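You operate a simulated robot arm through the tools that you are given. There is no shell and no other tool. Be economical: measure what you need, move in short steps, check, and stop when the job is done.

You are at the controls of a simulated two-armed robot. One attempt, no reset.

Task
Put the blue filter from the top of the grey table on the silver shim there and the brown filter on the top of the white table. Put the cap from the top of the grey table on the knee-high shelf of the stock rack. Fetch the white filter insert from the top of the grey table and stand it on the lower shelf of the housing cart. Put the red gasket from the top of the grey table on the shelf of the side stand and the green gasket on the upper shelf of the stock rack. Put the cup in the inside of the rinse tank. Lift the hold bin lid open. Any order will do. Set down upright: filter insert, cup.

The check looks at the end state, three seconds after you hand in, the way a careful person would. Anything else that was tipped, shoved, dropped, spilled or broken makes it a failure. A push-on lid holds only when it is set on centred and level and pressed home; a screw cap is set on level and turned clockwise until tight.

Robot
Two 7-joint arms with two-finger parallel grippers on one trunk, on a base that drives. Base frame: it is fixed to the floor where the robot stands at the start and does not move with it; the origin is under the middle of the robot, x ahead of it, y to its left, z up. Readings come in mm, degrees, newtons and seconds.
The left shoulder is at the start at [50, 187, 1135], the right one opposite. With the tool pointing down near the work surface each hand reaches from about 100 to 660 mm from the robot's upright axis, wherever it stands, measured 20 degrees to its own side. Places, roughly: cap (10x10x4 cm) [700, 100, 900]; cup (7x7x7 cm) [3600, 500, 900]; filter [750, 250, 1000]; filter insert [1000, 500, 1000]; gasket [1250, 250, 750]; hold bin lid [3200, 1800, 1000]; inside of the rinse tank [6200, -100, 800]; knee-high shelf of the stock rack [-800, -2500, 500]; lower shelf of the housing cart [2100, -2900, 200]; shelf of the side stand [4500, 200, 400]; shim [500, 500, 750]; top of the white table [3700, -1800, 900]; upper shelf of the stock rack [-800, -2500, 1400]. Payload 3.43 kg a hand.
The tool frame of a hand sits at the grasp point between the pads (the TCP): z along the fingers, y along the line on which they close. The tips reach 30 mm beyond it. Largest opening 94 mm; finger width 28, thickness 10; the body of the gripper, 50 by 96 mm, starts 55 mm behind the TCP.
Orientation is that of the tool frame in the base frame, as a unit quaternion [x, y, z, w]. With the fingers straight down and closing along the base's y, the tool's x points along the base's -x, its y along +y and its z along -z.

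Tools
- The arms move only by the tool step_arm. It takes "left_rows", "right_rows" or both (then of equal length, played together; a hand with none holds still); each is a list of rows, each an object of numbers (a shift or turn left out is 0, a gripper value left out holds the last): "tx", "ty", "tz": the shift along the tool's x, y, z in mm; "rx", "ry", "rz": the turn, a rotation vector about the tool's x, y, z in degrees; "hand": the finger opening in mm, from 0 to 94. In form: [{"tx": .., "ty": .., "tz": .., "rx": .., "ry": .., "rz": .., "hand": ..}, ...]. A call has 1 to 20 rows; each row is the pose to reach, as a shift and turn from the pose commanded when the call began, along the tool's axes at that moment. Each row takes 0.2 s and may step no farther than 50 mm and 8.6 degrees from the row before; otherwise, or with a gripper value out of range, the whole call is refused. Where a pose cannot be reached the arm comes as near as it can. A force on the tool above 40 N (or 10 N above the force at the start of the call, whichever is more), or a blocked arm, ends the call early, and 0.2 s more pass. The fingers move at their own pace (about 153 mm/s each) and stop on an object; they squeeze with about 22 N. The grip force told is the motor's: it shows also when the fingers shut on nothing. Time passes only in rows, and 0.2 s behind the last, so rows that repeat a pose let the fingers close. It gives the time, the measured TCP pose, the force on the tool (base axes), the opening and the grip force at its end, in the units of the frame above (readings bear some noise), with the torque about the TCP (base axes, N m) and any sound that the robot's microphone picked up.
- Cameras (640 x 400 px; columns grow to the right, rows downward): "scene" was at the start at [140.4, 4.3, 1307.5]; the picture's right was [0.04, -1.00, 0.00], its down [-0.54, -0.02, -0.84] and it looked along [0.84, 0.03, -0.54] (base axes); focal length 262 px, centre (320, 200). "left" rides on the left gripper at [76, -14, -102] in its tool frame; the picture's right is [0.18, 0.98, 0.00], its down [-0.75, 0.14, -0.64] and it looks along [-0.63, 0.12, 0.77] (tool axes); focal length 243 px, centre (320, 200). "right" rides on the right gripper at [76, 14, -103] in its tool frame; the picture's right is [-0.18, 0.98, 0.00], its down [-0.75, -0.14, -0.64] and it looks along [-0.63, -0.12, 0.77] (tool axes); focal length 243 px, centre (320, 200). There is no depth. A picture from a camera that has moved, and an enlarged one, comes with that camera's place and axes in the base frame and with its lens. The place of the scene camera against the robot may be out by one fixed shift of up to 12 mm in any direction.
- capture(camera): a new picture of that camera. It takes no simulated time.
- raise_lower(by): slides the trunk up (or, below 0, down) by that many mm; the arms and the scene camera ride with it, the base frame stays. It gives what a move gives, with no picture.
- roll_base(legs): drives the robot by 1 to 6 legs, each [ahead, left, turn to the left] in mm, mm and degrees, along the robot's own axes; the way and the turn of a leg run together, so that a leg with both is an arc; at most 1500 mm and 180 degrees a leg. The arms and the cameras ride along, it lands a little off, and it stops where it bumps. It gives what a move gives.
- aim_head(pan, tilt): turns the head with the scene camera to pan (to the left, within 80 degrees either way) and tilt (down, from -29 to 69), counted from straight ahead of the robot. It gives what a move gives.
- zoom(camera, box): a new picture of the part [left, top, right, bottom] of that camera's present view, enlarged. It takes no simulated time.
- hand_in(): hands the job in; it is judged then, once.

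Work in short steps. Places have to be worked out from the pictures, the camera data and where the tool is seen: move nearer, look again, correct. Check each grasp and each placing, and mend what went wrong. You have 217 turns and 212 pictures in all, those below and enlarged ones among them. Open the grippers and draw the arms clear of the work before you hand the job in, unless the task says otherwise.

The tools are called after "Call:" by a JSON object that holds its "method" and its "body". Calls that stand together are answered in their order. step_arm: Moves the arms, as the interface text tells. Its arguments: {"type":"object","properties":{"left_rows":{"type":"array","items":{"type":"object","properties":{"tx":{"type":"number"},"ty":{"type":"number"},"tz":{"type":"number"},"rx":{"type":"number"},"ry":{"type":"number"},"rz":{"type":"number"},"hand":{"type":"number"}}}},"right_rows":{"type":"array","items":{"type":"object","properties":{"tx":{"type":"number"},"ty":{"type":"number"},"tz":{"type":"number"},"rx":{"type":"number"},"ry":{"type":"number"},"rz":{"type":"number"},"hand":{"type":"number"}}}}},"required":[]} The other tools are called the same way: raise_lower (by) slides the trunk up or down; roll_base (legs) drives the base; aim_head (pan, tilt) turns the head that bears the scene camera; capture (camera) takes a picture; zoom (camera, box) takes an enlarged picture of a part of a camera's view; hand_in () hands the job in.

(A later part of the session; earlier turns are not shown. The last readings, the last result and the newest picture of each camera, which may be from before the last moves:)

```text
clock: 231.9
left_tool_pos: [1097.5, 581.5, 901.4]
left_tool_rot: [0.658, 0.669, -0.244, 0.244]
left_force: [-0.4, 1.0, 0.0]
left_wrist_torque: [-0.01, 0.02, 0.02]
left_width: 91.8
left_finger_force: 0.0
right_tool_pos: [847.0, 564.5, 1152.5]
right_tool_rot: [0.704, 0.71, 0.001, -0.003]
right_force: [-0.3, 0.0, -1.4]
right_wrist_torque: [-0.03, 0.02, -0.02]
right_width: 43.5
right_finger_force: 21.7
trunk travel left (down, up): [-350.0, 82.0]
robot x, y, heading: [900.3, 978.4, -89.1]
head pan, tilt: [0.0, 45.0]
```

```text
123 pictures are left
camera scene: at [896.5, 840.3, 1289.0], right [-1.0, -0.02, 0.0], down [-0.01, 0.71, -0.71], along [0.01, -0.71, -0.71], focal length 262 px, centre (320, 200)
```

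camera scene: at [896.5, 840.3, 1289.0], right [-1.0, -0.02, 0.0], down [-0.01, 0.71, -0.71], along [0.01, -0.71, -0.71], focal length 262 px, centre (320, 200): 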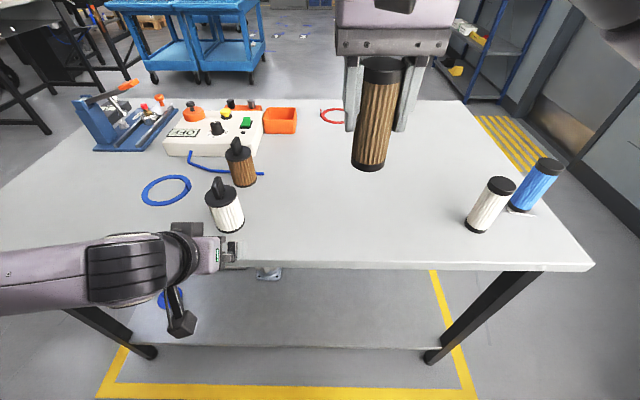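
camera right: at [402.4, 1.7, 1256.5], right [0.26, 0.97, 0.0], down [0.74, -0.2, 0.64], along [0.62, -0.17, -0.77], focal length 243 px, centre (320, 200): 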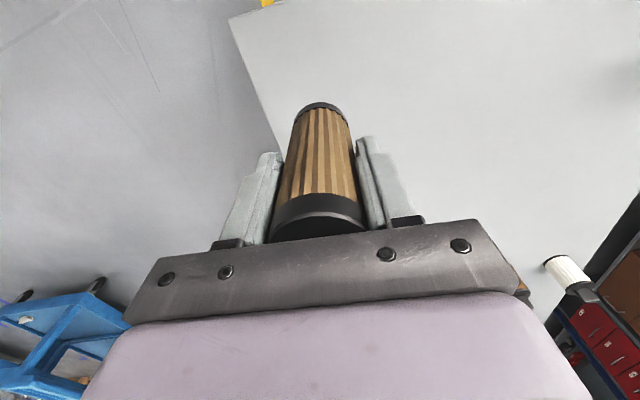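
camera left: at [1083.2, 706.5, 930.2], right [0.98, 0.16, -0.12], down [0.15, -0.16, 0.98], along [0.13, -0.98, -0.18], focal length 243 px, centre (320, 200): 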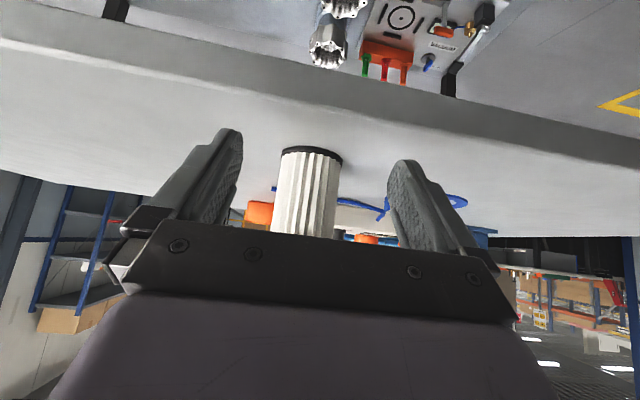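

Aligned. I advance 88 mm to surround the body and close.

Call:
{"method": "step_arm", "body": {"left_rows": [{"tx": -11, "tz": 10, "ty": 3}, {"tx": -22, "tz": 21, "ty": 3}, {"tx": -33, "tz": 32, "ty": 3}, {"tx": -44, "tz": 43, "ty": 3}, {"tx": -55, "tz": 53, "ty": 3}, {"tx": -63, "tz": 61, "ty": 3}, {"tx": -63, "tz": 61, "ty": 3}]}}

Call:
{"method": "capture", "body": {"camera": "scene"}}

Call:
{"method": "capture", "body": {"camera": "left"}}

```text
clock: 233.5
left_tool_pos: [1102.8, 496.3, 896.2]
left_tool_rot: [0.658, 0.669, -0.244, 0.244]
left_force: [0.7, -0.2, 0.0]
left_wrist_torque: [0.03, 0.02, 0.01]
left_width: 92.0
left_finger_force: 0.1
right_tool_pos: [847.4, 565.0, 1152.3]
right_tool_rot: [0.704, 0.71, 0.002, -0.002]
right_force: [0.8, 0.0, -0.6]
right_wrist_torque: [0.04, 0.0, -0.02]
right_width: 43.7
right_finger_force: 21.8
trunk travel left (down, up): [-350.0, 82.0]
robot x, y, heading: [902.3, 984.3, -88.9]
head pan, tilt: [0.0, 45.0]
```

```text
122 pictures are left
camera scene: at [896.5, 840.3, 1289.1], right [-1.0, -0.02, 0.0], down [-0.01, 0.71, -0.71], along [0.01, -0.71, -0.71], focal length 262 px, centre (320, 200)
```

scene: 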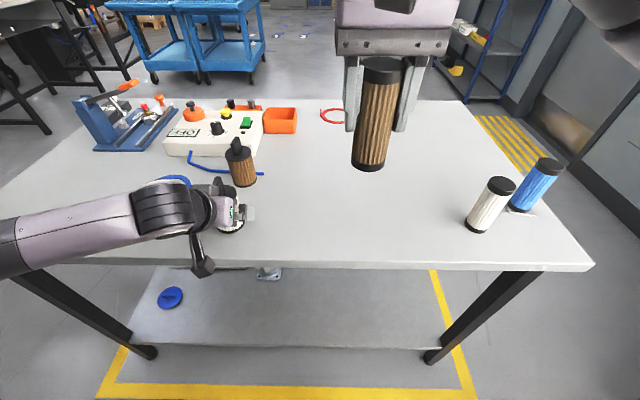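

```text
121 pictures are left
camera left: at [1087.5, 620.3, 923.9], right [0.98, 0.16, -0.12], down [0.15, -0.16, 0.98], along [0.13, -0.98, -0.18], focal length 243 px, centre (320, 200)
```

left: 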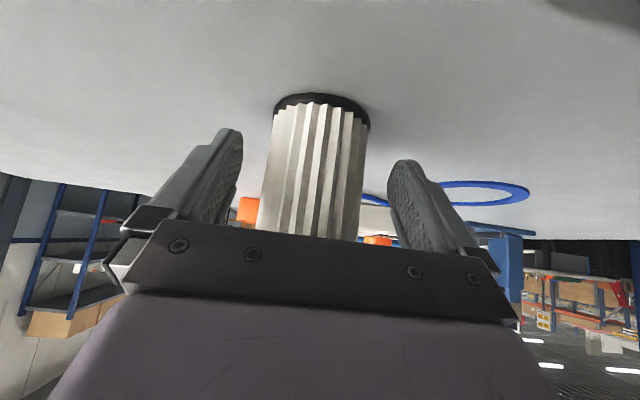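

Insert is between the fingers. I close and lift.

Call:
{"method": "step_arm", "body": {"left_rows": [{"tx": -3, "tz": 2, "hand": 92}, {"tx": -3, "tz": 2, "hand": 45}, {"tx": -3, "tz": 2, "hand": 45}, {"tx": -3, "tz": 2, "hand": 45}, {"tx": -9, "tz": -5}, {"tx": -16, "tz": -13}, {"tx": -29, "tz": -28}, {"tx": -42, "tz": -43}]}}

Call:
{"method": "capture", "body": {"camera": "scene"}}

Call:
{"method": "capture", "body": {"camera": "left"}}

```text
clock: 235.3
left_tool_pos: [1104.0, 493.3, 956.2]
left_tool_rot: [0.657, 0.67, -0.243, 0.245]
left_force: [-0.1, -0.2, -0.5]
left_wrist_torque: [0.01, -0.04, 0.0]
left_width: 61.9
left_finger_force: 21.7
right_tool_pos: [847.3, 564.1, 1152.2]
right_tool_rot: [0.704, 0.71, 0.002, -0.002]
right_force: [-0.4, -0.2, -0.8]
right_wrist_torque: [-0.04, 0.01, -0.01]
right_width: 44.0
right_finger_force: 22.1
trunk travel left (down, up): [-350.0, 82.0]
robot x, y, heading: [904.3, 977.8, -89.2]
head pan, tilt: [0.0, 45.0]
```

```text
120 pictures are left
camera scene: at [896.4, 840.3, 1289.0], right [-1.0, -0.02, 0.0], down [-0.01, 0.71, -0.71], along [0.01, -0.71, -0.71], focal length 262 px, centre (320, 200)
```

scene: 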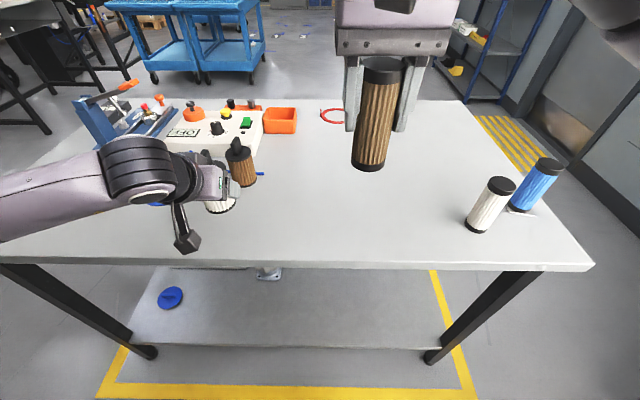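

```text
119 pictures are left
camera left: at [1089.6, 618.2, 985.1], right [0.98, 0.16, -0.12], down [0.15, -0.16, 0.98], along [0.13, -0.98, -0.18], focal length 243 px, centre (320, 200)
```

left: 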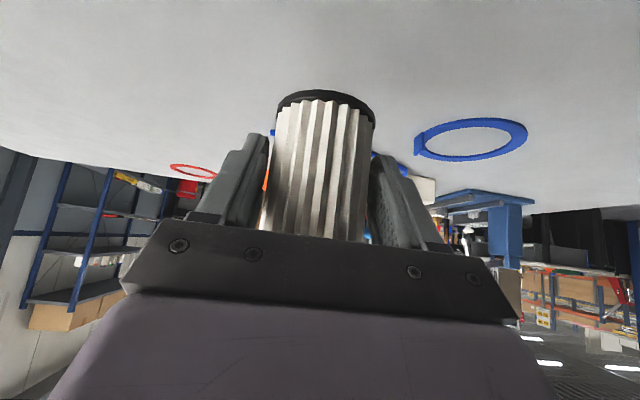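

Insert held (62 mm). I raise/retract it, then drive round the far end of the table toward the carts.

Call:
{"method": "step_arm", "body": {"left_rows": [{"tx": -6, "tz": -26}, {"tx": -12, "tz": -52}, {"tx": -18, "tz": -80}, {"tx": -24, "tz": -106}, {"tx": -29, "tz": -132}, {"tx": -29, "tz": -158}]}}

Call:
{"method": "roll_base", "body": {"legs": [[0, 1200, -0.8], [1450, 0, 0]]}}

Call:
{"method": "aim_head", "body": {"pan": 0, "tilt": 20}}

Call:
{"method": "capture", "body": {"camera": "scene"}}

```text
clock: 236.7
left_tool_pos: [1102.7, 573.9, 1095.0]
left_tool_rot: [0.657, 0.67, -0.244, 0.245]
left_force: [0.5, 0.9, -1.2]
left_wrist_torque: [-0.01, 0.03, -0.01]
left_width: 61.8
left_finger_force: 22.4
right_tool_pos: [847.0, 564.7, 1153.0]
right_tool_rot: [0.704, 0.71, 0.001, -0.003]
right_force: [0.1, -0.5, -1.1]
right_wrist_torque: [-0.02, -0.06, 0.01]
right_width: 43.7
right_finger_force: 21.9
trunk travel left (down, up): [-350.0, 82.0]
robot x, y, heading: [902.1, 981.8, -89.1]
head pan, tilt: [0.0, 45.0]
```

```text
clock: 249.6
left_tool_pos: [2275.5, -878.5, 1095.6]
left_tool_rot: [0.672, 0.656, -0.248, 0.239]
left_force: [0.0, -1.0, -1.6]
left_wrist_torque: [0.0, 0.02, 0.02]
left_width: 60.8
left_finger_force: 22.1
right_tool_pos: [2020.4, -876.7, 1152.4]
right_tool_rot: [0.718, 0.696, 0.0, -0.002]
right_force: [-0.1, 0.6, -1.2]
right_wrist_torque: [-0.01, -0.01, 0.0]
right_width: 43.3
right_finger_force: 22.0
trunk travel left (down, up): [-350.0, 82.0]
robot x, y, heading: [2093.4, -464.8, -91.4]
head pan, tilt: [0.0, 45.0]
```

```text
clock: 250.5
left_tool_pos: [2274.8, -878.8, 1094.1]
left_tool_rot: [0.671, 0.656, -0.249, 0.24]
left_force: [-0.6, 0.7, -1.5]
left_wrist_torque: [0.02, 0.02, 0.01]
left_width: 61.0
left_finger_force: 22.3
right_tool_pos: [2020.4, -877.3, 1152.4]
right_tool_rot: [0.718, 0.696, 0.002, -0.002]
right_force: [-1.1, 0.2, 0.0]
right_wrist_torque: [0.03, 0.0, 0.01]
right_width: 43.7
right_finger_force: 21.6
trunk travel left (down, up): [-350.0, 82.0]
robot x, y, heading: [2088.5, -462.0, -91.1]
head pan, tilt: [0.0, 20.0]
```

```text
118 pictures are left
camera scene: at [2081.2, -615.4, 1327.6], right [-1.0, 0.03, 0.0], down [0.01, 0.34, -0.94], along [-0.02, -0.94, -0.34], focal length 262 px, centre (320, 200)
```

scene: 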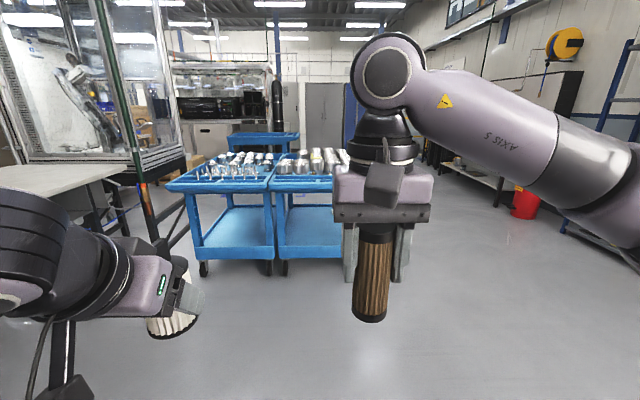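

I check the insert in the left hand with a zoom and look for carts in more detail.

Call:
{"method": "zoom", "body": {"camera": "scene", "box": [100, 230, 240, 350]}}

Call:
{"method": "zoom", "body": {"camera": "scene", "box": [150, 120, 370, 290]}}

Call:
{"method": "capture", "body": {"camera": "left"}}

```text
3.33 times, centred on (170, 290) of scene
camera zoom: at [2081.2, -615.4, 1327.6], right [-1.0, 0.03, 0.0], down [0.01, 0.34, -0.94], along [-0.02, -0.94, -0.34], focal length 873 px, centre (820, -100)
```

zoom: 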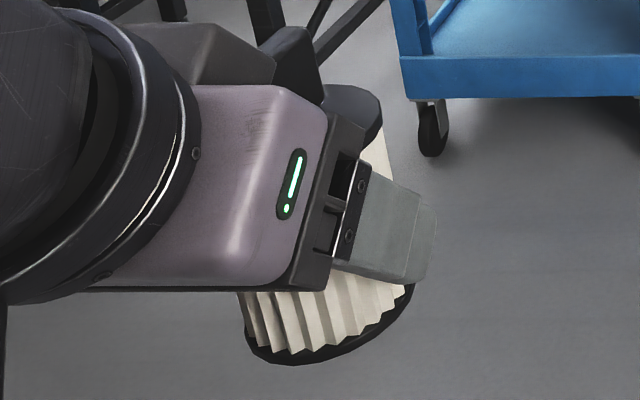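

```text
2.35 times, centred on (260, 205) of scene
camera zoom: at [2081.2, -615.4, 1327.6], right [-1.0, 0.03, 0.0], down [0.01, 0.34, -0.94], along [-0.02, -0.94, -0.34], focal length 616 px, centre (461, 188)
```

zoom: 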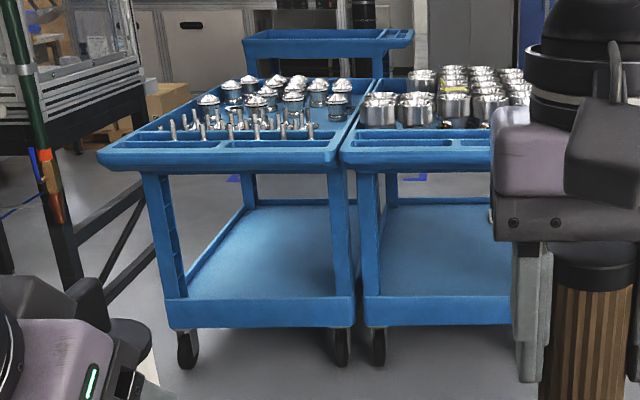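

```text
115 pictures are left
camera left: at [2265.4, -753.1, 1123.5], right [0.99, 0.12, -0.12], down [0.14, -0.16, 0.98], along [0.09, -0.98, -0.18], focal length 243 px, centre (320, 200)
```

left: 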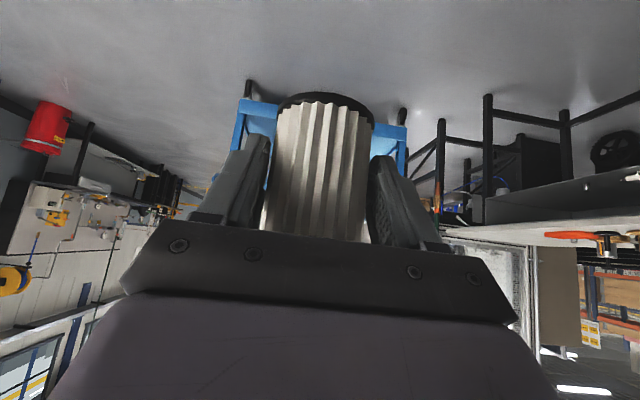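

The right-hand cart (with the metal housings, x≈2100, front y≈-2557) is the housing cart; its lower shelf is open from the front. I tuck the right hand in and drive closer.

Call:
{"method": "step_arm", "body": {"right_rows": [{"tx": 30, "ty": -20}, {"tx": 60, "ty": -40}, {"tx": 90, "ty": -60}, {"tx": 120, "ty": -80}, {"tx": 150, "ty": -100}, {"tx": 160, "ty": -110}]}}

Call:
{"method": "roll_base", "body": {"legs": [[0, 0, 1.1], [1400, 0, 0]]}}

Call:
{"method": "raise_lower", "body": {"by": -350}}

Call:
{"method": "capture", "body": {"camera": "scene"}}

```text
clock: 251.9
left_tool_pos: [2274.4, -878.2, 1095.0]
left_tool_rot: [0.672, 0.656, -0.248, 0.24]
left_force: [0.6, 0.5, -0.6]
left_wrist_torque: [0.05, -0.04, -0.03]
left_width: 60.6
left_finger_force: 22.0
right_tool_pos: [1915.8, -712.9, 1153.1]
right_tool_rot: [0.718, 0.696, 0.002, -0.002]
right_force: [-0.7, -0.4, -1.7]
right_wrist_torque: [0.02, 0.03, -0.04]
right_width: 43.8
right_finger_force: 22.4
trunk travel left (down, up): [-350.0, 82.0]
robot x, y, heading: [2089.9, -466.5, -91.4]
head pan, tilt: [0.0, 20.0]
```

```text
clock: 259.2
left_tool_pos: [2311.0, -2250.5, 1095.5]
left_tool_rot: [0.655, 0.673, -0.242, 0.245]
left_force: [-0.7, 0.0, -1.3]
left_wrist_torque: [0.02, -0.01, 0.01]
left_width: 60.2
left_finger_force: 21.2
right_tool_pos: [1941.4, -2104.6, 1152.2]
right_tool_rot: [0.7, 0.714, 0.001, -0.003]
right_force: [-1.2, 0.5, -0.8]
right_wrist_torque: [0.02, -0.01, -0.04]
right_width: 43.6
right_finger_force: 22.1
trunk travel left (down, up): [-350.0, 82.0]
robot x, y, heading: [2110.3, -1847.1, -88.4]
head pan, tilt: [0.0, 20.0]
```

```text
clock: 261.4
left_tool_pos: [2312.2, -2255.0, 871.0]
left_tool_rot: [0.645, 0.669, -0.263, 0.261]
left_force: [-1.9, -3.0, 11.1]
left_wrist_torque: [-0.08, -0.28, -0.13]
left_width: 58.6
left_finger_force: 21.9
right_tool_pos: [1942.4, -2104.4, 912.2]
right_tool_rot: [0.701, 0.714, 0.001, -0.002]
right_force: [-0.1, 1.1, -0.9]
right_wrist_torque: [-0.01, 0.02, 0.02]
right_width: 43.4
right_finger_force: 22.2
trunk travel left (down, up): [-110.0, 321.0]
robot x, y, heading: [2106.3, -1848.4, -88.4]
head pan, tilt: [0.0, 20.0]
stopped: the force on the tool passed its limit (the readings are from after the stop); the commanded pose is now the measured one
```

```text
114 pictures are left
camera scene: at [2102.4, -1997.2, 1087.6], right [-1.0, -0.03, 0.0], down [-0.01, 0.34, -0.94], along [0.02, -0.94, -0.34], focal length 262 px, centre (320, 200)
```

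scene: 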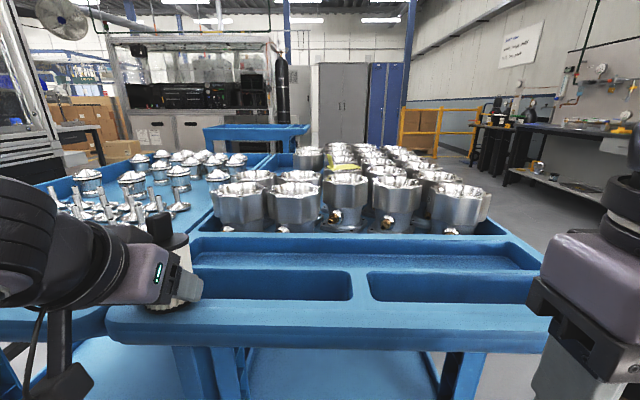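

The insert touched the cart's overhanging upper tray while lowering. I raise the trunk, back off, and check the grip.

Call:
{"method": "raise_lower", "body": {"by": 80}}

Call:
{"method": "roll_base", "body": {"legs": [[-250, 0, -1.5]]}}

Call:
{"method": "capture", "body": {"camera": "left"}}

Call:
{"method": "aim_head", "body": {"pan": 15, "tilt": 40}}

Call:
{"method": "capture", "body": {"camera": "scene"}}

```text
clock: 262.5
left_tool_pos: [2312.2, -2255.1, 949.4]
left_tool_rot: [0.647, 0.669, -0.259, 0.258]
left_force: [0.0, -0.3, -1.5]
left_wrist_torque: [0.01, 0.03, 0.0]
left_width: 58.6
left_finger_force: 22.1
right_tool_pos: [1942.6, -2104.6, 992.9]
right_tool_rot: [0.701, 0.713, 0.001, -0.003]
right_force: [0.4, 0.3, -1.1]
right_wrist_torque: [-0.01, -0.02, 0.0]
right_width: 43.5
right_finger_force: 21.7
trunk travel left (down, up): [-190.0, 241.0]
robot x, y, heading: [2106.4, -1845.9, -88.7]
head pan, tilt: [0.0, 20.0]
```

```text
clock: 264.4
left_tool_pos: [2297.8, -2009.9, 949.2]
left_tool_rot: [0.656, 0.661, -0.263, 0.255]
left_force: [-0.2, 0.3, -0.7]
left_wrist_torque: [0.04, 0.0, 0.01]
left_width: 58.7
left_finger_force: 22.2
right_tool_pos: [1931.8, -1849.7, 993.0]
right_tool_rot: [0.71, 0.705, 0.001, -0.002]
right_force: [-0.1, 0.9, -0.8]
right_wrist_torque: [0.04, 0.0, 0.02]
right_width: 43.7
right_finger_force: 21.1
trunk travel left (down, up): [-190.0, 241.0]
robot x, y, heading: [2104.4, -1598.0, -90.1]
head pan, tilt: [0.0, 20.0]
```

```text
113 pictures are left
camera left: at [2283.3, -1883.7, 971.7], right [0.98, 0.14, -0.14], down [0.15, -0.11, 0.98], along [0.12, -0.98, -0.13], focal length 243 px, centre (320, 200)
```

left: 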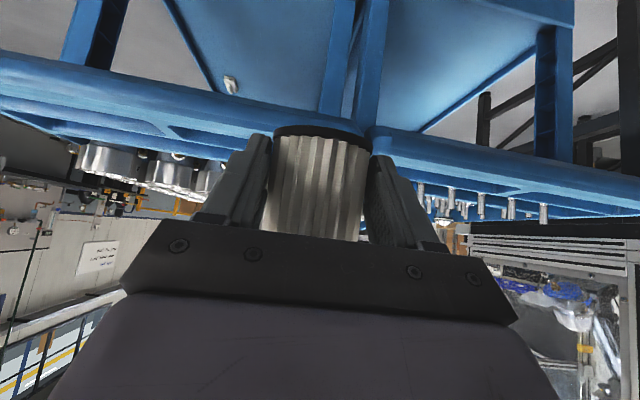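

```text
clock: 265.2
left_tool_pos: [2296.6, -2010.3, 948.2]
left_tool_rot: [0.656, 0.661, -0.262, 0.255]
left_force: [0.9, 0.2, -0.9]
left_wrist_torque: [0.03, 0.01, -0.01]
left_width: 58.7
left_finger_force: 21.8
right_tool_pos: [1932.4, -1850.3, 993.6]
right_tool_rot: [0.71, 0.704, 0.002, -0.003]
right_force: [-0.4, 0.2, -1.3]
right_wrist_torque: [-0.02, 0.0, -0.03]
right_width: 43.7
right_finger_force: 21.5
trunk travel left (down, up): [-190.0, 241.0]
robot x, y, heading: [2101.6, -1600.4, -90.0]
head pan, tilt: [15.0, 40.0]
```

```text
112 pictures are left
camera scene: at [2117.4, -1736.4, 1136.9], right [-0.97, -0.26, 0.0], down [-0.16, 0.62, -0.77], along [0.2, -0.74, -0.64], focal length 262 px, centre (320, 200)
```

scene: 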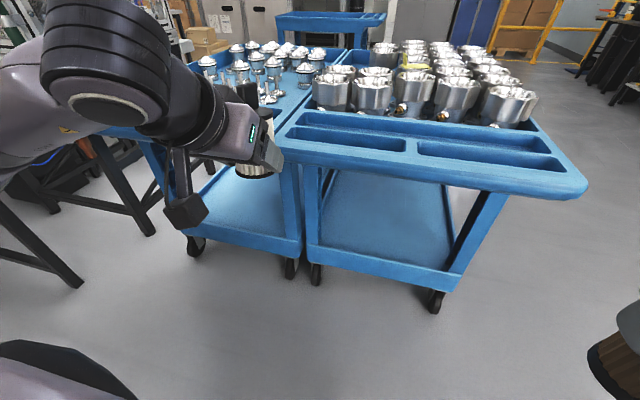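

The insert slid up a bit in the grip but is still held. The lower shelf has a lip (z≈300) at y≈-2400 beneath an overhanging tray (front y≈-2224). I shift right, lower the trunk, then lower the left hand in front of the cart.

Call:
{"method": "roll_base", "body": {"legs": [[0, -140, 0]]}}

Call:
{"method": "raise_lower", "body": {"by": -190}}

Call:
{"method": "step_arm", "body": {"left_rows": [{"tx": 17, "tz": 18}, {"tx": 34, "tz": 36}, {"tx": 51, "tz": 54}, {"tx": 68, "tz": 72}, {"tx": 85, "tz": 90}, {"tx": 102, "tz": 108}, {"tx": 119, "tz": 126}, {"tx": 136, "tz": 144}, {"tx": 153, "tz": 162}, {"tx": 170, "tz": 180}, {"tx": 187, "tz": 198}, {"tx": 204, "tz": 216}, {"tx": 221, "tz": 234}, {"tx": 238, "tz": 252}, {"tx": 255, "tz": 270}, {"tx": 272, "tz": 288}]}}

Call:
{"method": "capture", "body": {"camera": "scene"}}

Call:
{"method": "capture", "body": {"camera": "left"}}

```text
clock: 266.5
left_tool_pos: [2154.3, -2008.9, 948.9]
left_tool_rot: [0.656, 0.66, -0.264, 0.255]
left_force: [-0.5, 0.6, -1.2]
left_wrist_torque: [0.05, 0.0, 0.01]
left_width: 58.6
left_finger_force: 22.2
right_tool_pos: [1790.6, -1849.7, 992.4]
right_tool_rot: [0.71, 0.704, 0.001, -0.002]
right_force: [0.2, 0.8, -0.7]
right_wrist_torque: [0.01, 0.03, 0.0]
right_width: 43.4
right_finger_force: 22.0
trunk travel left (down, up): [-190.0, 241.0]
robot x, y, heading: [1960.3, -1595.4, -89.9]
head pan, tilt: [15.0, 40.0]
```

```text
clock: 268.6
left_tool_pos: [2155.1, -2008.6, 758.9]
left_tool_rot: [0.656, 0.66, -0.263, 0.255]
left_force: [0.7, -0.1, 0.0]
left_wrist_torque: [0.04, -0.01, -0.01]
left_width: 58.6
left_finger_force: 21.9
right_tool_pos: [1789.0, -1850.3, 802.3]
right_tool_rot: [0.71, 0.704, 0.001, -0.002]
right_force: [-0.2, 0.8, -0.8]
right_wrist_torque: [0.01, -0.03, 0.01]
right_width: 43.5
right_finger_force: 21.7
trunk travel left (down, up): [0.0, 431.0]
robot x, y, heading: [1956.6, -1594.8, -90.2]
head pan, tilt: [15.0, 40.0]
```

```text
clock: 272.0
left_tool_pos: [2112.5, -2023.0, 392.7]
left_tool_rot: [0.658, 0.661, -0.253, 0.257]
left_force: [7.6, 3.7, 23.3]
left_wrist_torque: [3.41, 0.29, -1.05]
left_width: 58.7
left_finger_force: 21.9
left hand out of reach, approached as far as the arm can: row 13, 14, 15, 16
right_tool_pos: [1790.6, -1849.7, 803.5]
right_tool_rot: [0.71, 0.704, 0.001, -0.002]
right_force: [0.2, -0.8, -1.1]
right_wrist_torque: [0.0, 0.0, 0.01]
right_width: 43.4
right_finger_force: 22.2
trunk travel left (down, up): [0.0, 431.0]
robot x, y, heading: [1962.2, -1596.4, -90.1]
head pan, tilt: [15.0, 40.0]
stopped in row 16 (left hand): the force on the tool passed its limit (the readings are from after the stop); the commanded pose is now the measured one
```

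```text
111 pictures are left
camera scene: at [1974.9, -1735.5, 947.5], right [-0.97, -0.26, 0.0], down [-0.17, 0.62, -0.77], along [0.2, -0.74, -0.64], focal length 262 px, centre (320, 200)
```

scene: 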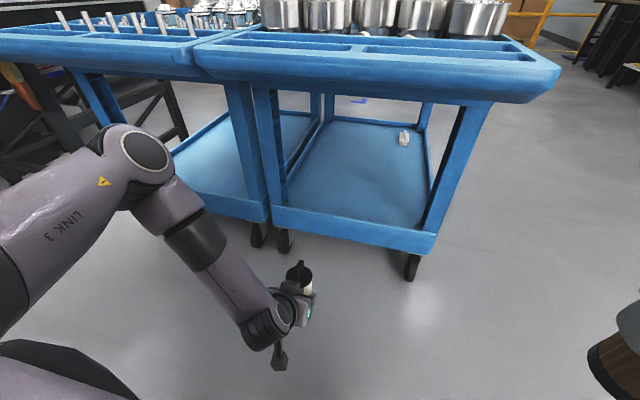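

```text
110 pictures are left
camera left: at [2099.1, -1897.7, 416.8], right [0.98, 0.14, -0.12], down [0.14, -0.13, 0.98], along [0.12, -0.98, -0.14], focal length 243 px, centre (320, 200)
```

left: 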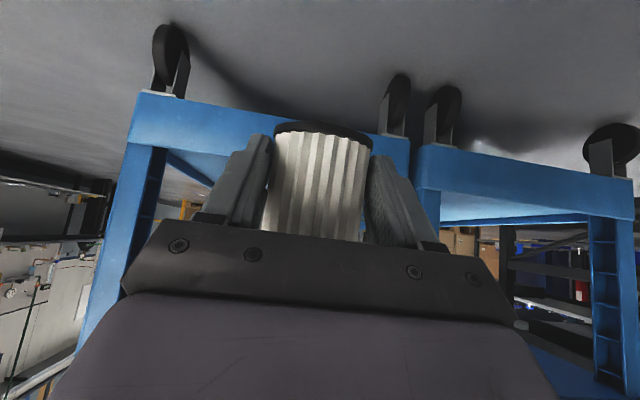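

The hand brushed my own base down there; I lift slightly and move it forward.

Call:
{"method": "step_arm", "body": {"left_rows": [{"tx": -20, "tz": 0}, {"tx": -40, "tz": 13}, {"tx": -60, "tz": 30}, {"tx": -85, "tz": 50}, {"tx": -105, "tz": 68}, {"tx": -125, "tz": 86}]}}

Call:
{"method": "capture", "body": {"camera": "left"}}

```text
clock: 273.4
left_tool_pos: [2112.6, -2176.6, 410.0]
left_tool_rot: [0.658, 0.662, -0.252, 0.255]
left_force: [0.7, 1.0, -1.4]
left_wrist_torque: [0.02, 0.01, -0.03]
left_width: 58.8
left_finger_force: 22.4
right_tool_pos: [1790.3, -1850.6, 802.0]
right_tool_rot: [0.711, 0.703, 0.002, -0.001]
right_force: [0.8, -0.5, -0.7]
right_wrist_torque: [-0.02, 0.0, 0.03]
right_width: 43.3
right_finger_force: 22.0
trunk travel left (down, up): [0.0, 431.0]
robot x, y, heading: [1960.9, -1596.2, -90.0]
head pan, tilt: [15.0, 40.0]
```

```text
109 pictures are left
camera left: at [2097.8, -2051.2, 433.6], right [0.98, 0.14, -0.12], down [0.14, -0.13, 0.98], along [0.13, -0.98, -0.15], focal length 243 px, centre (320, 200)
```

left: 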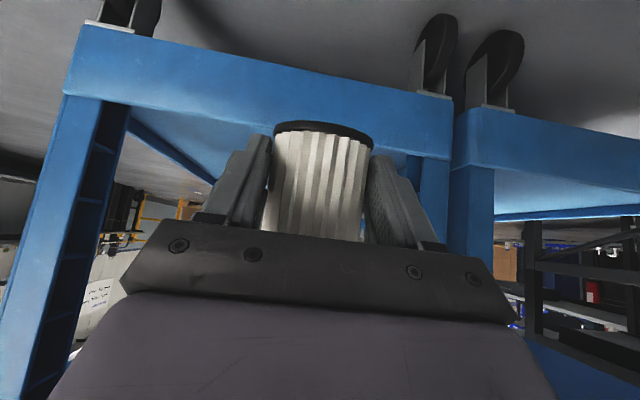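

Clear. I drive forward 280 mm so the insert passes over the lip.

Call:
{"method": "roll_base", "body": {"legs": [[140, 0, 0], [140, 0, 0]]}}

Call:
{"method": "capture", "body": {"camera": "left"}}

Call:
{"method": "capture", "body": {"camera": "scene"}}

```text
clock: 275.7
left_tool_pos: [2109.8, -2460.3, 408.0]
left_tool_rot: [0.658, 0.661, -0.254, 0.256]
left_force: [-0.2, -0.5, -1.0]
left_wrist_torque: [0.0, -0.01, -0.03]
left_width: 58.4
left_finger_force: 21.9
right_tool_pos: [1789.1, -2133.4, 802.5]
right_tool_rot: [0.71, 0.704, 0.002, -0.003]
right_force: [0.4, 0.0, -1.3]
right_wrist_torque: [-0.02, 0.0, -0.03]
right_width: 43.6
right_finger_force: 21.8
trunk travel left (down, up): [0.0, 431.0]
robot x, y, heading: [1960.8, -1880.3, -90.3]
head pan, tilt: [15.0, 40.0]
```

```text
108 pictures are left
camera left: at [2095.7, -2335.9, 433.7], right [0.98, 0.14, -0.12], down [0.14, -0.13, 0.98], along [0.12, -0.98, -0.15], focal length 243 px, centre (320, 200)
```

left: 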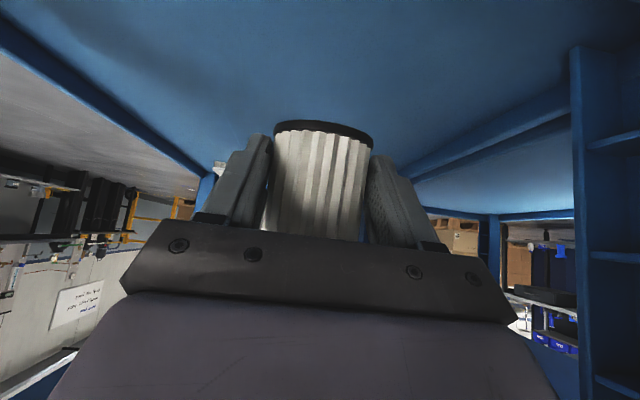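

```text
107 pictures are left
camera scene: at [1973.9, -2020.9, 946.8], right [-0.97, -0.26, 0.0], down [-0.16, 0.62, -0.77], along [0.2, -0.74, -0.64], focal length 262 px, centre (320, 200)
```

scene: 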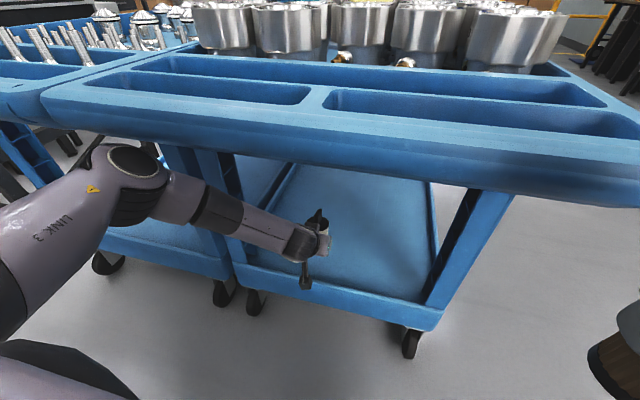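

The insert is over the lower shelf. I extend 110 mm further in and lower about 100 mm.

Call:
{"method": "step_arm", "body": {"left_rows": [{"tx": -20, "tz": 18}, {"tx": -40, "tz": 37}, {"tx": -60, "tz": 55}, {"tx": -81, "tz": 74}, {"tx": -68, "tz": 89}, {"tx": -54, "tz": 104}, {"tx": -41, "tz": 118}, {"tx": -28, "tz": 133}, {"tx": -14, "tz": 148}, {"tx": -14, "tz": 148}]}}

Call:
{"method": "capture", "body": {"camera": "left"}}

Call:
{"method": "capture", "body": {"camera": "scene"}}

```text
clock: 277.9
left_tool_pos: [2107.3, -2544.0, 328.1]
left_tool_rot: [0.659, 0.661, -0.253, 0.255]
left_force: [-0.8, 0.3, -1.5]
left_wrist_torque: [-0.01, 0.01, 0.0]
left_width: 58.6
left_finger_force: 22.6
left hand out of reach, approached as far as the arm can: row 6, 7, 8, 9, 10
right_tool_pos: [1788.4, -2134.1, 801.4]
right_tool_rot: [0.711, 0.704, 0.002, -0.004]
right_force: [-1.1, 0.4, -0.5]
right_wrist_torque: [-0.02, -0.02, -0.01]
right_width: 43.6
right_finger_force: 21.5
trunk travel left (down, up): [0.0, 431.0]
robot x, y, heading: [1959.3, -1883.0, -90.2]
head pan, tilt: [15.0, 40.0]
```

```text
106 pictures are left
camera left: at [2093.8, -2417.6, 352.7], right [0.98, 0.14, -0.12], down [0.14, -0.13, 0.98], along [0.12, -0.98, -0.15], focal length 243 px, centre (320, 200)
```

left: 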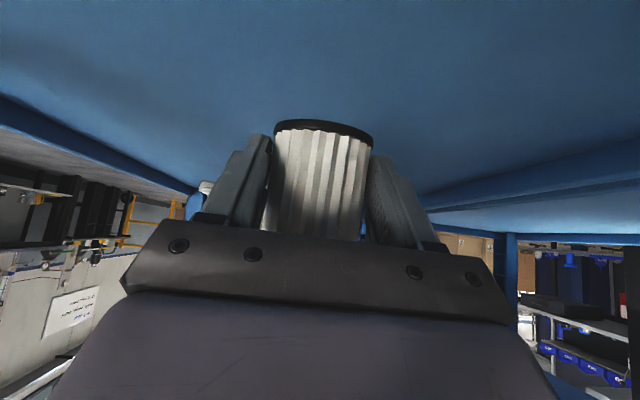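

```text
105 pictures are left
camera scene: at [1973.9, -2021.0, 946.8], right [-0.97, -0.26, 0.0], down [-0.16, 0.62, -0.77], along [0.2, -0.74, -0.64], focal length 262 px, centre (320, 200)
```

scene: 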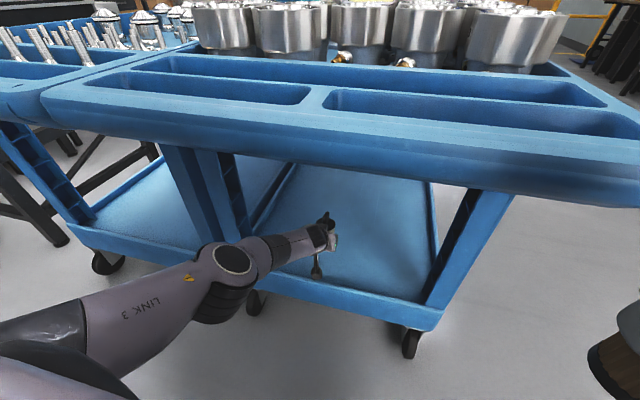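

Reach ends here; the base still has room, so I drive 60 mm forward and then lower with a slight pull-back.

Call:
{"method": "roll_base", "body": {"legs": [[60, 0, 0]]}}

Call:
{"method": "step_arm", "body": {"left_rows": [{"tx": 17, "tz": 0}, {"tx": 27, "tz": 4}, {"tx": 34, "tz": 11}, {"tx": 40, "tz": 18}, {"tx": 45, "tz": 24}]}}

Call:
{"method": "capture", "body": {"camera": "left"}}

Call:
{"method": "capture", "body": {"camera": "scene"}}

```text
clock: 278.9
left_tool_pos: [2105.9, -2604.3, 328.8]
left_tool_rot: [0.659, 0.661, -0.253, 0.255]
left_force: [0.2, -0.2, -0.8]
left_wrist_torque: [0.02, 0.01, -0.01]
left_width: 58.6
left_finger_force: 21.9
right_tool_pos: [1787.3, -2194.0, 803.1]
right_tool_rot: [0.711, 0.703, 0.002, -0.004]
right_force: [0.4, 0.1, -0.3]
right_wrist_torque: [0.04, -0.03, 0.01]
right_width: 43.6
right_finger_force: 21.4
trunk travel left (down, up): [0.0, 431.0]
robot x, y, heading: [1958.6, -1941.0, -90.1]
head pan, tilt: [15.0, 40.0]
```

```text
clock: 280.1
left_tool_pos: [2107.7, -2579.5, 293.1]
left_tool_rot: [0.659, 0.661, -0.253, 0.255]
left_force: [-0.8, -0.8, -0.6]
left_wrist_torque: [0.04, 0.02, 0.01]
left_width: 58.5
left_finger_force: 22.0
left hand out of reach, approached as far as the arm can: row 3, 4, 5
right_tool_pos: [1788.0, -2193.2, 802.4]
right_tool_rot: [0.712, 0.702, 0.002, -0.003]
right_force: [-0.3, 0.3, 0.2]
right_wrist_torque: [-0.01, 0.01, 0.0]
right_width: 43.4
right_finger_force: 21.8
trunk travel left (down, up): [0.0, 431.0]
robot x, y, heading: [1958.6, -1941.3, -90.1]
head pan, tilt: [15.0, 40.0]
```

```text
104 pictures are left
camera left: at [2094.2, -2453.7, 317.7], right [0.98, 0.14, -0.12], down [0.14, -0.13, 0.98], along [0.12, -0.98, -0.15], focal length 243 px, centre (320, 200)
```

left: 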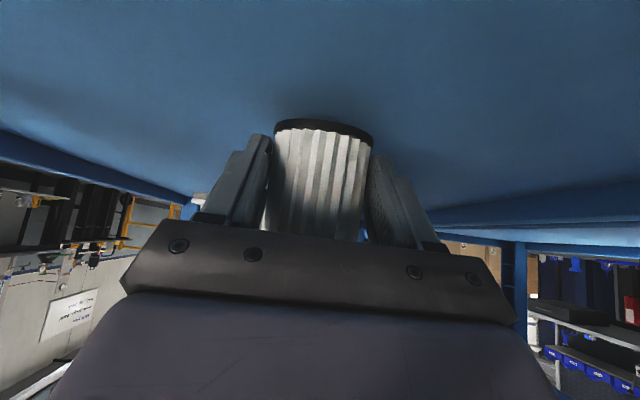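

```text
103 pictures are left
camera scene: at [1973.4, -2081.4, 946.8], right [-0.97, -0.25, 0.0], down [-0.16, 0.62, -0.77], along [0.19, -0.74, -0.64], focal length 262 px, centre (320, 200)
```

scene: 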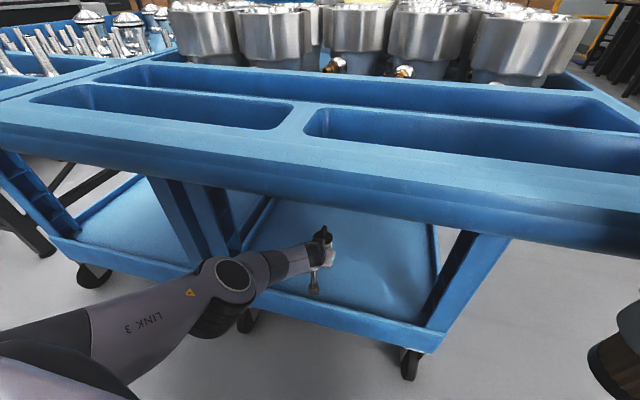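

Still slightly above the shelf at reach limit. I pull the right hand back 50 mm, drive 40 mm forward, then lower more.

Call:
{"method": "step_arm", "body": {"right_rows": [{"tx": 15, "ty": -10}, {"tx": 30, "ty": -20}, {"tx": 50, "ty": -30}]}}

Call:
{"method": "roll_base", "body": {"legs": [[40, 0, 0]]}}

Call:
{"method": "step_arm", "body": {"left_rows": [{"tx": 13, "tz": 2}, {"tx": 24, "tz": 4}, {"tx": 32, "tz": 6}, {"tx": 40, "tz": 8}]}}

Call:
{"method": "capture", "body": {"camera": "left"}}

```text
clock: 280.9
left_tool_pos: [2107.5, -2580.3, 292.8]
left_tool_rot: [0.659, 0.661, -0.253, 0.255]
left_force: [-0.2, 0.1, -1.0]
left_wrist_torque: [0.03, 0.01, 0.01]
left_width: 58.5
left_finger_force: 22.1
right_tool_pos: [1757.4, -2144.5, 806.8]
right_tool_rot: [0.711, 0.703, 0.002, -0.003]
right_force: [-0.2, -1.1, -0.8]
right_wrist_torque: [0.01, -0.02, -0.01]
right_width: 43.5
right_finger_force: 22.3
trunk travel left (down, up): [0.0, 431.0]
robot x, y, heading: [1960.1, -1940.3, -90.3]
head pan, tilt: [15.0, 40.0]
```

```text
clock: 281.7
left_tool_pos: [2107.7, -2618.1, 292.9]
left_tool_rot: [0.659, 0.661, -0.254, 0.255]
left_force: [0.1, 0.7, -0.7]
left_wrist_torque: [0.03, 0.0, -0.01]
left_width: 58.6
left_finger_force: 21.7
right_tool_pos: [1758.0, -2184.1, 805.9]
right_tool_rot: [0.711, 0.703, 0.002, -0.003]
right_force: [0.1, 0.0, -1.1]
right_wrist_torque: [-0.01, 0.0, 0.01]
right_width: 43.5
right_finger_force: 22.4
trunk travel left (down, up): [0.0, 431.0]
robot x, y, heading: [1958.4, -1979.1, -90.3]
head pan, tilt: [15.0, 40.0]
```

```text
clock: 282.7
left_tool_pos: [2108.6, -2606.2, 275.7]
left_tool_rot: [0.656, 0.656, -0.263, 0.263]
left_force: [-0.5, 5.0, 17.8]
left_wrist_torque: [0.0, -0.36, 0.23]
left_width: 58.3
left_finger_force: 22.4
left hand out of reach, approached as far as the arm can: row 4
right_tool_pos: [1756.7, -2181.6, 807.0]
right_tool_rot: [0.711, 0.703, 0.002, -0.002]
right_force: [0.4, -0.7, -1.0]
right_wrist_torque: [-0.04, 0.0, 0.01]
right_width: 43.5
right_finger_force: 22.1
trunk travel left (down, up): [0.0, 431.0]
robot x, y, heading: [1958.7, -1978.9, -90.8]
head pan, tilt: [15.0, 40.0]
stopped in row 4 (left hand): the force on the tool passed its limit (the readings are from after the stop); the commanded pose is now the measured one
```

```text
102 pictures are left
camera left: at [2095.5, -2479.3, 297.3], right [0.98, 0.13, -0.13], down [0.14, -0.1, 0.98], along [0.12, -0.99, -0.12], focal length 243 px, centre (320, 200)
```

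left: 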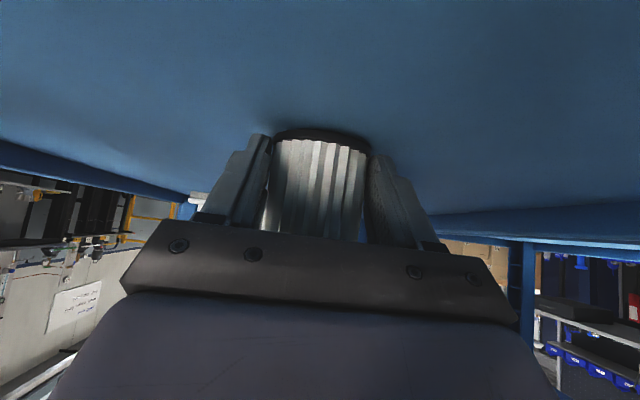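

The insert has landed on the shelf (contact at z≈276). I ease up 2 mm, open, and look.

Call:
{"method": "step_arm", "body": {"left_rows": [{"tx": -1.5, "tz": -1.5}, {"tx": -1.5, "tz": -1.5, "hand": 75}, {"tx": -1.5, "tz": -1.5, "hand": 92}, {"tx": -1.5, "tz": -1.5, "hand": 92}]}}

Call:
{"method": "capture", "body": {"camera": "left"}}

```text
clock: 283.7
left_tool_pos: [2107.6, -2604.1, 276.5]
left_tool_rot: [0.658, 0.656, -0.263, 0.261]
left_force: [-9.6, 4.8, 22.2]
left_wrist_torque: [-0.06, -0.63, 0.07]
left_width: 86.4
left_finger_force: 0.1
right_tool_pos: [1755.9, -2181.9, 806.7]
right_tool_rot: [0.712, 0.702, 0.001, -0.002]
right_force: [0.5, 0.1, -0.9]
right_wrist_torque: [0.01, 0.0, -0.01]
right_width: 43.6
right_finger_force: 22.2
trunk travel left (down, up): [0.0, 431.0]
robot x, y, heading: [1956.8, -1979.4, -90.5]
head pan, tilt: [15.0, 40.0]
```

```text
101 pictures are left
camera left: at [2095.1, -2478.1, 297.8], right [0.98, 0.13, -0.13], down [0.14, -0.1, 0.98], along [0.12, -0.99, -0.12], focal length 243 px, centre (320, 200)
```

left: 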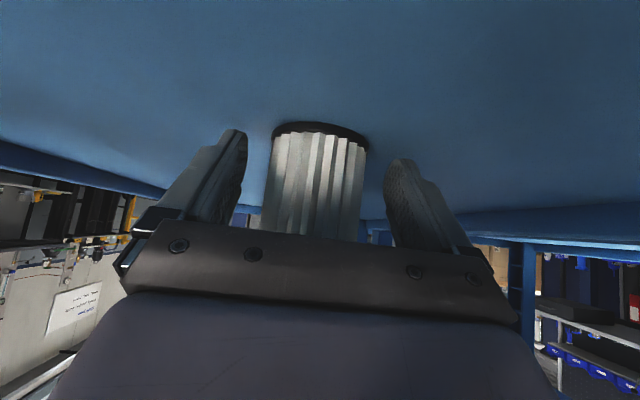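

Insert stands on the shelf; my fingertips touch it too. I rise 8 mm and back out horizontally.

Call:
{"method": "step_arm", "body": {"left_rows": [{"tx": -3, "tz": -3}, {"tx": -6, "tz": -6}, {"tx": 5, "tz": -17}, {"tx": 16, "tz": -27}, {"tx": 27, "tz": -37}, {"tx": 38, "tz": -48}, {"tx": 49, "tz": -58}, {"tx": 55, "tz": -70}, {"tx": 55, "tz": -84}, {"tx": 55, "tz": -98}]}}

Call:
{"method": "capture", "body": {"camera": "left"}}

Call:
{"method": "capture", "body": {"camera": "scene"}}

```text
clock: 285.9
left_tool_pos: [2108.4, -2497.7, 308.7]
left_tool_rot: [0.658, 0.658, -0.259, 0.26]
left_force: [0.8, 0.6, 0.2]
left_wrist_torque: [-0.01, 0.0, 0.0]
left_width: 92.0
left_finger_force: 0.0
left hand out of reach, approached as far as the arm can: row 1, 2, 3, 4
right_tool_pos: [1757.1, -2182.5, 806.3]
right_tool_rot: [0.712, 0.702, 0.001, -0.003]
right_force: [-0.5, 0.2, -1.9]
right_wrist_torque: [-0.04, 0.0, 0.02]
right_width: 43.5
right_finger_force: 21.9
trunk travel left (down, up): [0.0, 431.0]
robot x, y, heading: [1961.5, -1980.5, -90.2]
head pan, tilt: [15.0, 40.0]
```

```text
100 pictures are left
camera left: at [2095.2, -2371.2, 331.6], right [0.98, 0.14, -0.12], down [0.14, -0.11, 0.98], along [0.12, -0.98, -0.13], focal length 243 px, centre (320, 200)
```

left: 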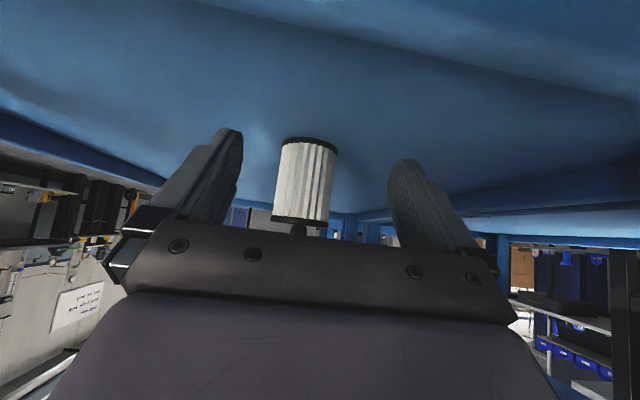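

```text
99 pictures are left
camera scene: at [1973.0, -2120.2, 946.8], right [-0.97, -0.25, 0.0], down [-0.16, 0.62, -0.77], along [0.19, -0.74, -0.64], focal length 262 px, centre (320, 200)
```

scene: 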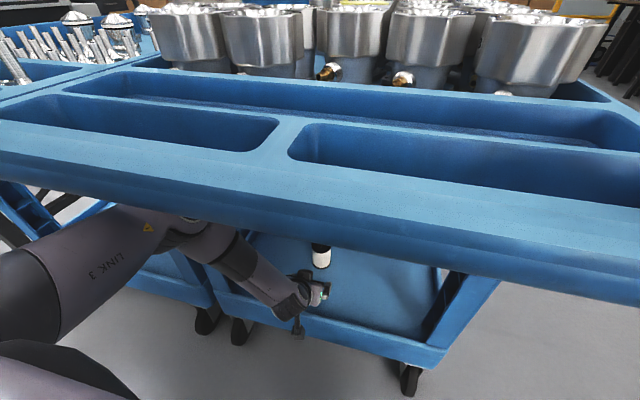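

The insert stands upright on the lower shelf. I lift the hand 45 mm to clear the lip and drive straight back.

Call:
{"method": "step_arm", "body": {"left_rows": [{"tx": -10, "tz": -11}, {"tx": -21, "tz": -22}, {"tx": -31, "tz": -33}]}}

Call:
{"method": "roll_base", "body": {"legs": [[-450, 0, 0]]}}

Call:
{"method": "capture", "body": {"camera": "left"}}

```text
clock: 286.7
left_tool_pos: [2102.2, -2484.0, 338.7]
left_tool_rot: [0.666, 0.655, -0.254, 0.251]
left_force: [0.5, -0.7, 0.4]
left_wrist_torque: [0.02, 0.0, -0.01]
left_width: 92.0
left_finger_force: 0.1
right_tool_pos: [1755.2, -2183.3, 803.2]
right_tool_rot: [0.712, 0.703, 0.002, -0.004]
right_force: [-0.6, -0.4, -1.4]
right_wrist_torque: [-0.03, -0.02, -0.02]
right_width: 43.7
right_finger_force: 21.8
trunk travel left (down, up): [0.0, 431.0]
robot x, y, heading: [1959.5, -1980.8, -90.4]
head pan, tilt: [15.0, 40.0]
```

```text
clock: 289.4
left_tool_pos: [2114.6, -2051.7, 355.3]
left_tool_rot: [0.655, 0.66, -0.26, 0.261]
left_force: [0.9, -0.3, -0.2]
left_wrist_torque: [-0.04, 0.0, -0.01]
left_width: 91.9
left_finger_force: 0.0
right_tool_pos: [1758.7, -1741.4, 805.9]
right_tool_rot: [0.709, 0.705, 0.002, -0.002]
right_force: [-0.4, 0.4, -1.6]
right_wrist_torque: [0.0, -0.01, 0.0]
right_width: 43.6
right_finger_force: 22.2
trunk travel left (down, up): [0.0, 431.0]
robot x, y, heading: [1957.0, -1538.2, -90.0]
head pan, tilt: [15.0, 40.0]
```

```text
98 pictures are left
camera left: at [2100.0, -1926.0, 376.6], right [0.98, 0.14, -0.13], down [0.14, -0.11, 0.98], along [0.13, -0.98, -0.12], focal length 243 px, centre (320, 200)
```

left: 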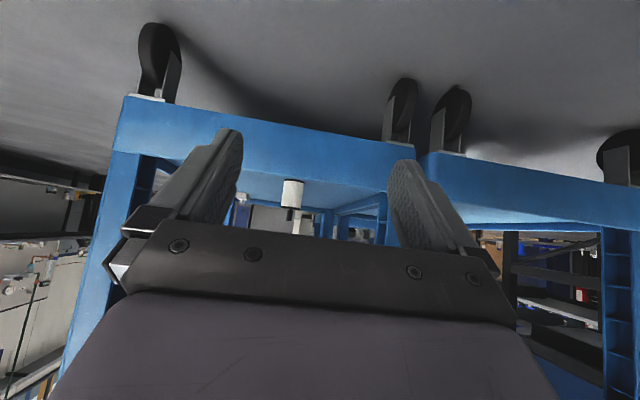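

Insert confirmed standing. I raise the trunk, straighten and lift the left hand, then turn toward the white table.

Call:
{"method": "raise_lower", "body": {"by": 350}}

Call:
{"method": "step_arm", "body": {"left_rows": [{"tx": -20, "tz": -25, "ry": 4}, {"tx": -40, "tz": -50, "ry": 8}, {"tx": -60, "tz": -75, "ry": 12}, {"tx": -80, "tz": -100, "ry": 16}, {"tx": -100, "tz": -125, "ry": 20}, {"tx": -120, "tz": -150, "ry": 24}, {"tx": -140, "tz": -175, "ry": 28}, {"tx": -155, "tz": -205, "ry": 32}, {"tx": -170, "tz": -235, "ry": 36}, {"tx": -185, "tz": -265, "ry": 40}, {"tx": -195, "tz": -300, "ry": 43}, {"tx": -200, "tz": -335, "ry": 43}, {"tx": -200, "tz": -370, "ry": 43}]}}

Call:
{"method": "roll_base", "body": {"legs": [[0, 0, 90], [900, 0, 0]]}}

Call:
{"method": "aim_head", "body": {"pan": -5, "tilt": 25}}

Call:
{"method": "capture", "body": {"camera": "scene"}}

```text
clock: 292.9
left_tool_pos: [2114.4, -2052.6, 704.3]
left_tool_rot: [0.655, 0.66, -0.26, 0.261]
left_force: [0.3, 0.1, -1.0]
left_wrist_torque: [0.02, 0.01, -0.03]
left_width: 91.9
left_finger_force: 0.0
right_tool_pos: [1759.6, -1742.0, 1156.2]
right_tool_rot: [0.709, 0.705, 0.002, -0.003]
right_force: [0.5, 0.1, -1.4]
right_wrist_torque: [0.05, -0.01, -0.02]
right_width: 43.4
right_finger_force: 22.3
trunk travel left (down, up): [-350.0, 81.0]
robot x, y, heading: [1960.5, -1539.1, -89.9]
head pan, tilt: [15.0, 40.0]
```

```text
clock: 295.6
left_tool_pos: [2116.2, -1942.0, 1113.3]
left_tool_rot: [0.705, 0.709, -0.003, 0.002]
left_force: [-0.5, -0.2, -0.5]
left_wrist_torque: [-0.03, 0.02, 0.03]
left_width: 91.8
left_finger_force: 0.0
right_tool_pos: [1758.8, -1742.4, 1155.5]
right_tool_rot: [0.709, 0.705, 0.002, -0.004]
right_force: [0.4, 0.5, 0.0]
right_wrist_torque: [-0.01, 0.01, 0.04]
right_width: 43.4
right_finger_force: 22.2
trunk travel left (down, up): [-350.0, 81.0]
robot x, y, heading: [1957.7, -1539.7, -89.9]
head pan, tilt: [15.0, 40.0]
```

```text
clock: 304.2
left_tool_pos: [3281.4, -1398.3, 1112.1]
left_tool_rot: [0.002, 1.0, -0.001, 0.002]
left_force: [0.0, 0.5, 0.6]
left_wrist_torque: [0.02, 0.01, -0.03]
left_width: 92.0
left_finger_force: 0.2
right_tool_pos: [3076.5, -1752.0, 1156.3]
right_tool_rot: [0.01, 1.0, -0.002, -0.005]
right_force: [-1.3, -0.4, -0.9]
right_wrist_torque: [-0.01, -0.01, 0.0]
right_width: 43.4
right_finger_force: 21.9
trunk travel left (down, up): [-350.0, 81.0]
robot x, y, heading: [2873.4, -1551.0, -0.4]
head pan, tilt: [15.0, 40.0]
```

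```text
clock: 305.1
left_tool_pos: [3280.4, -1397.4, 1113.3]
left_tool_rot: [0.002, 1.0, 0.0, 0.003]
left_force: [0.0, -0.1, 0.3]
left_wrist_torque: [-0.01, -0.02, 0.03]
left_width: 92.3
left_finger_force: 0.1
right_tool_pos: [3076.1, -1753.2, 1156.6]
right_tool_rot: [0.009, 1.0, -0.001, -0.004]
right_force: [-0.4, 0.4, -0.8]
right_wrist_torque: [-0.03, 0.03, 0.0]
right_width: 43.5
right_finger_force: 21.6
trunk travel left (down, up): [-350.0, 81.0]
robot x, y, heading: [2873.3, -1547.4, -0.5]
head pan, tilt: [-5.0, 25.0]
```

```text
97 pictures are left
camera scene: at [3017.7, -1557.8, 1320.1], right [-0.1, -1.0, 0.0], down [-0.42, 0.04, -0.91], along [0.9, -0.09, -0.42], focal length 262 px, centre (320, 200)
```

scene: 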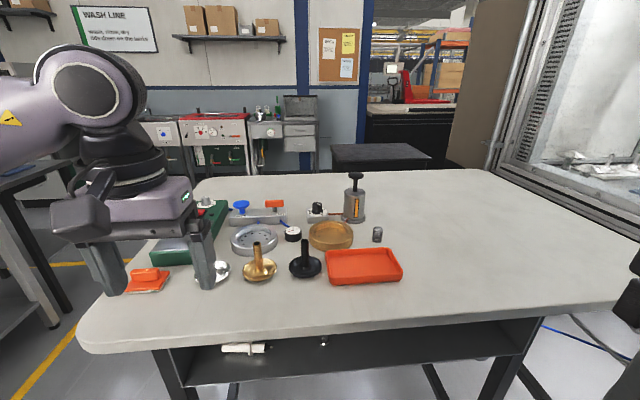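

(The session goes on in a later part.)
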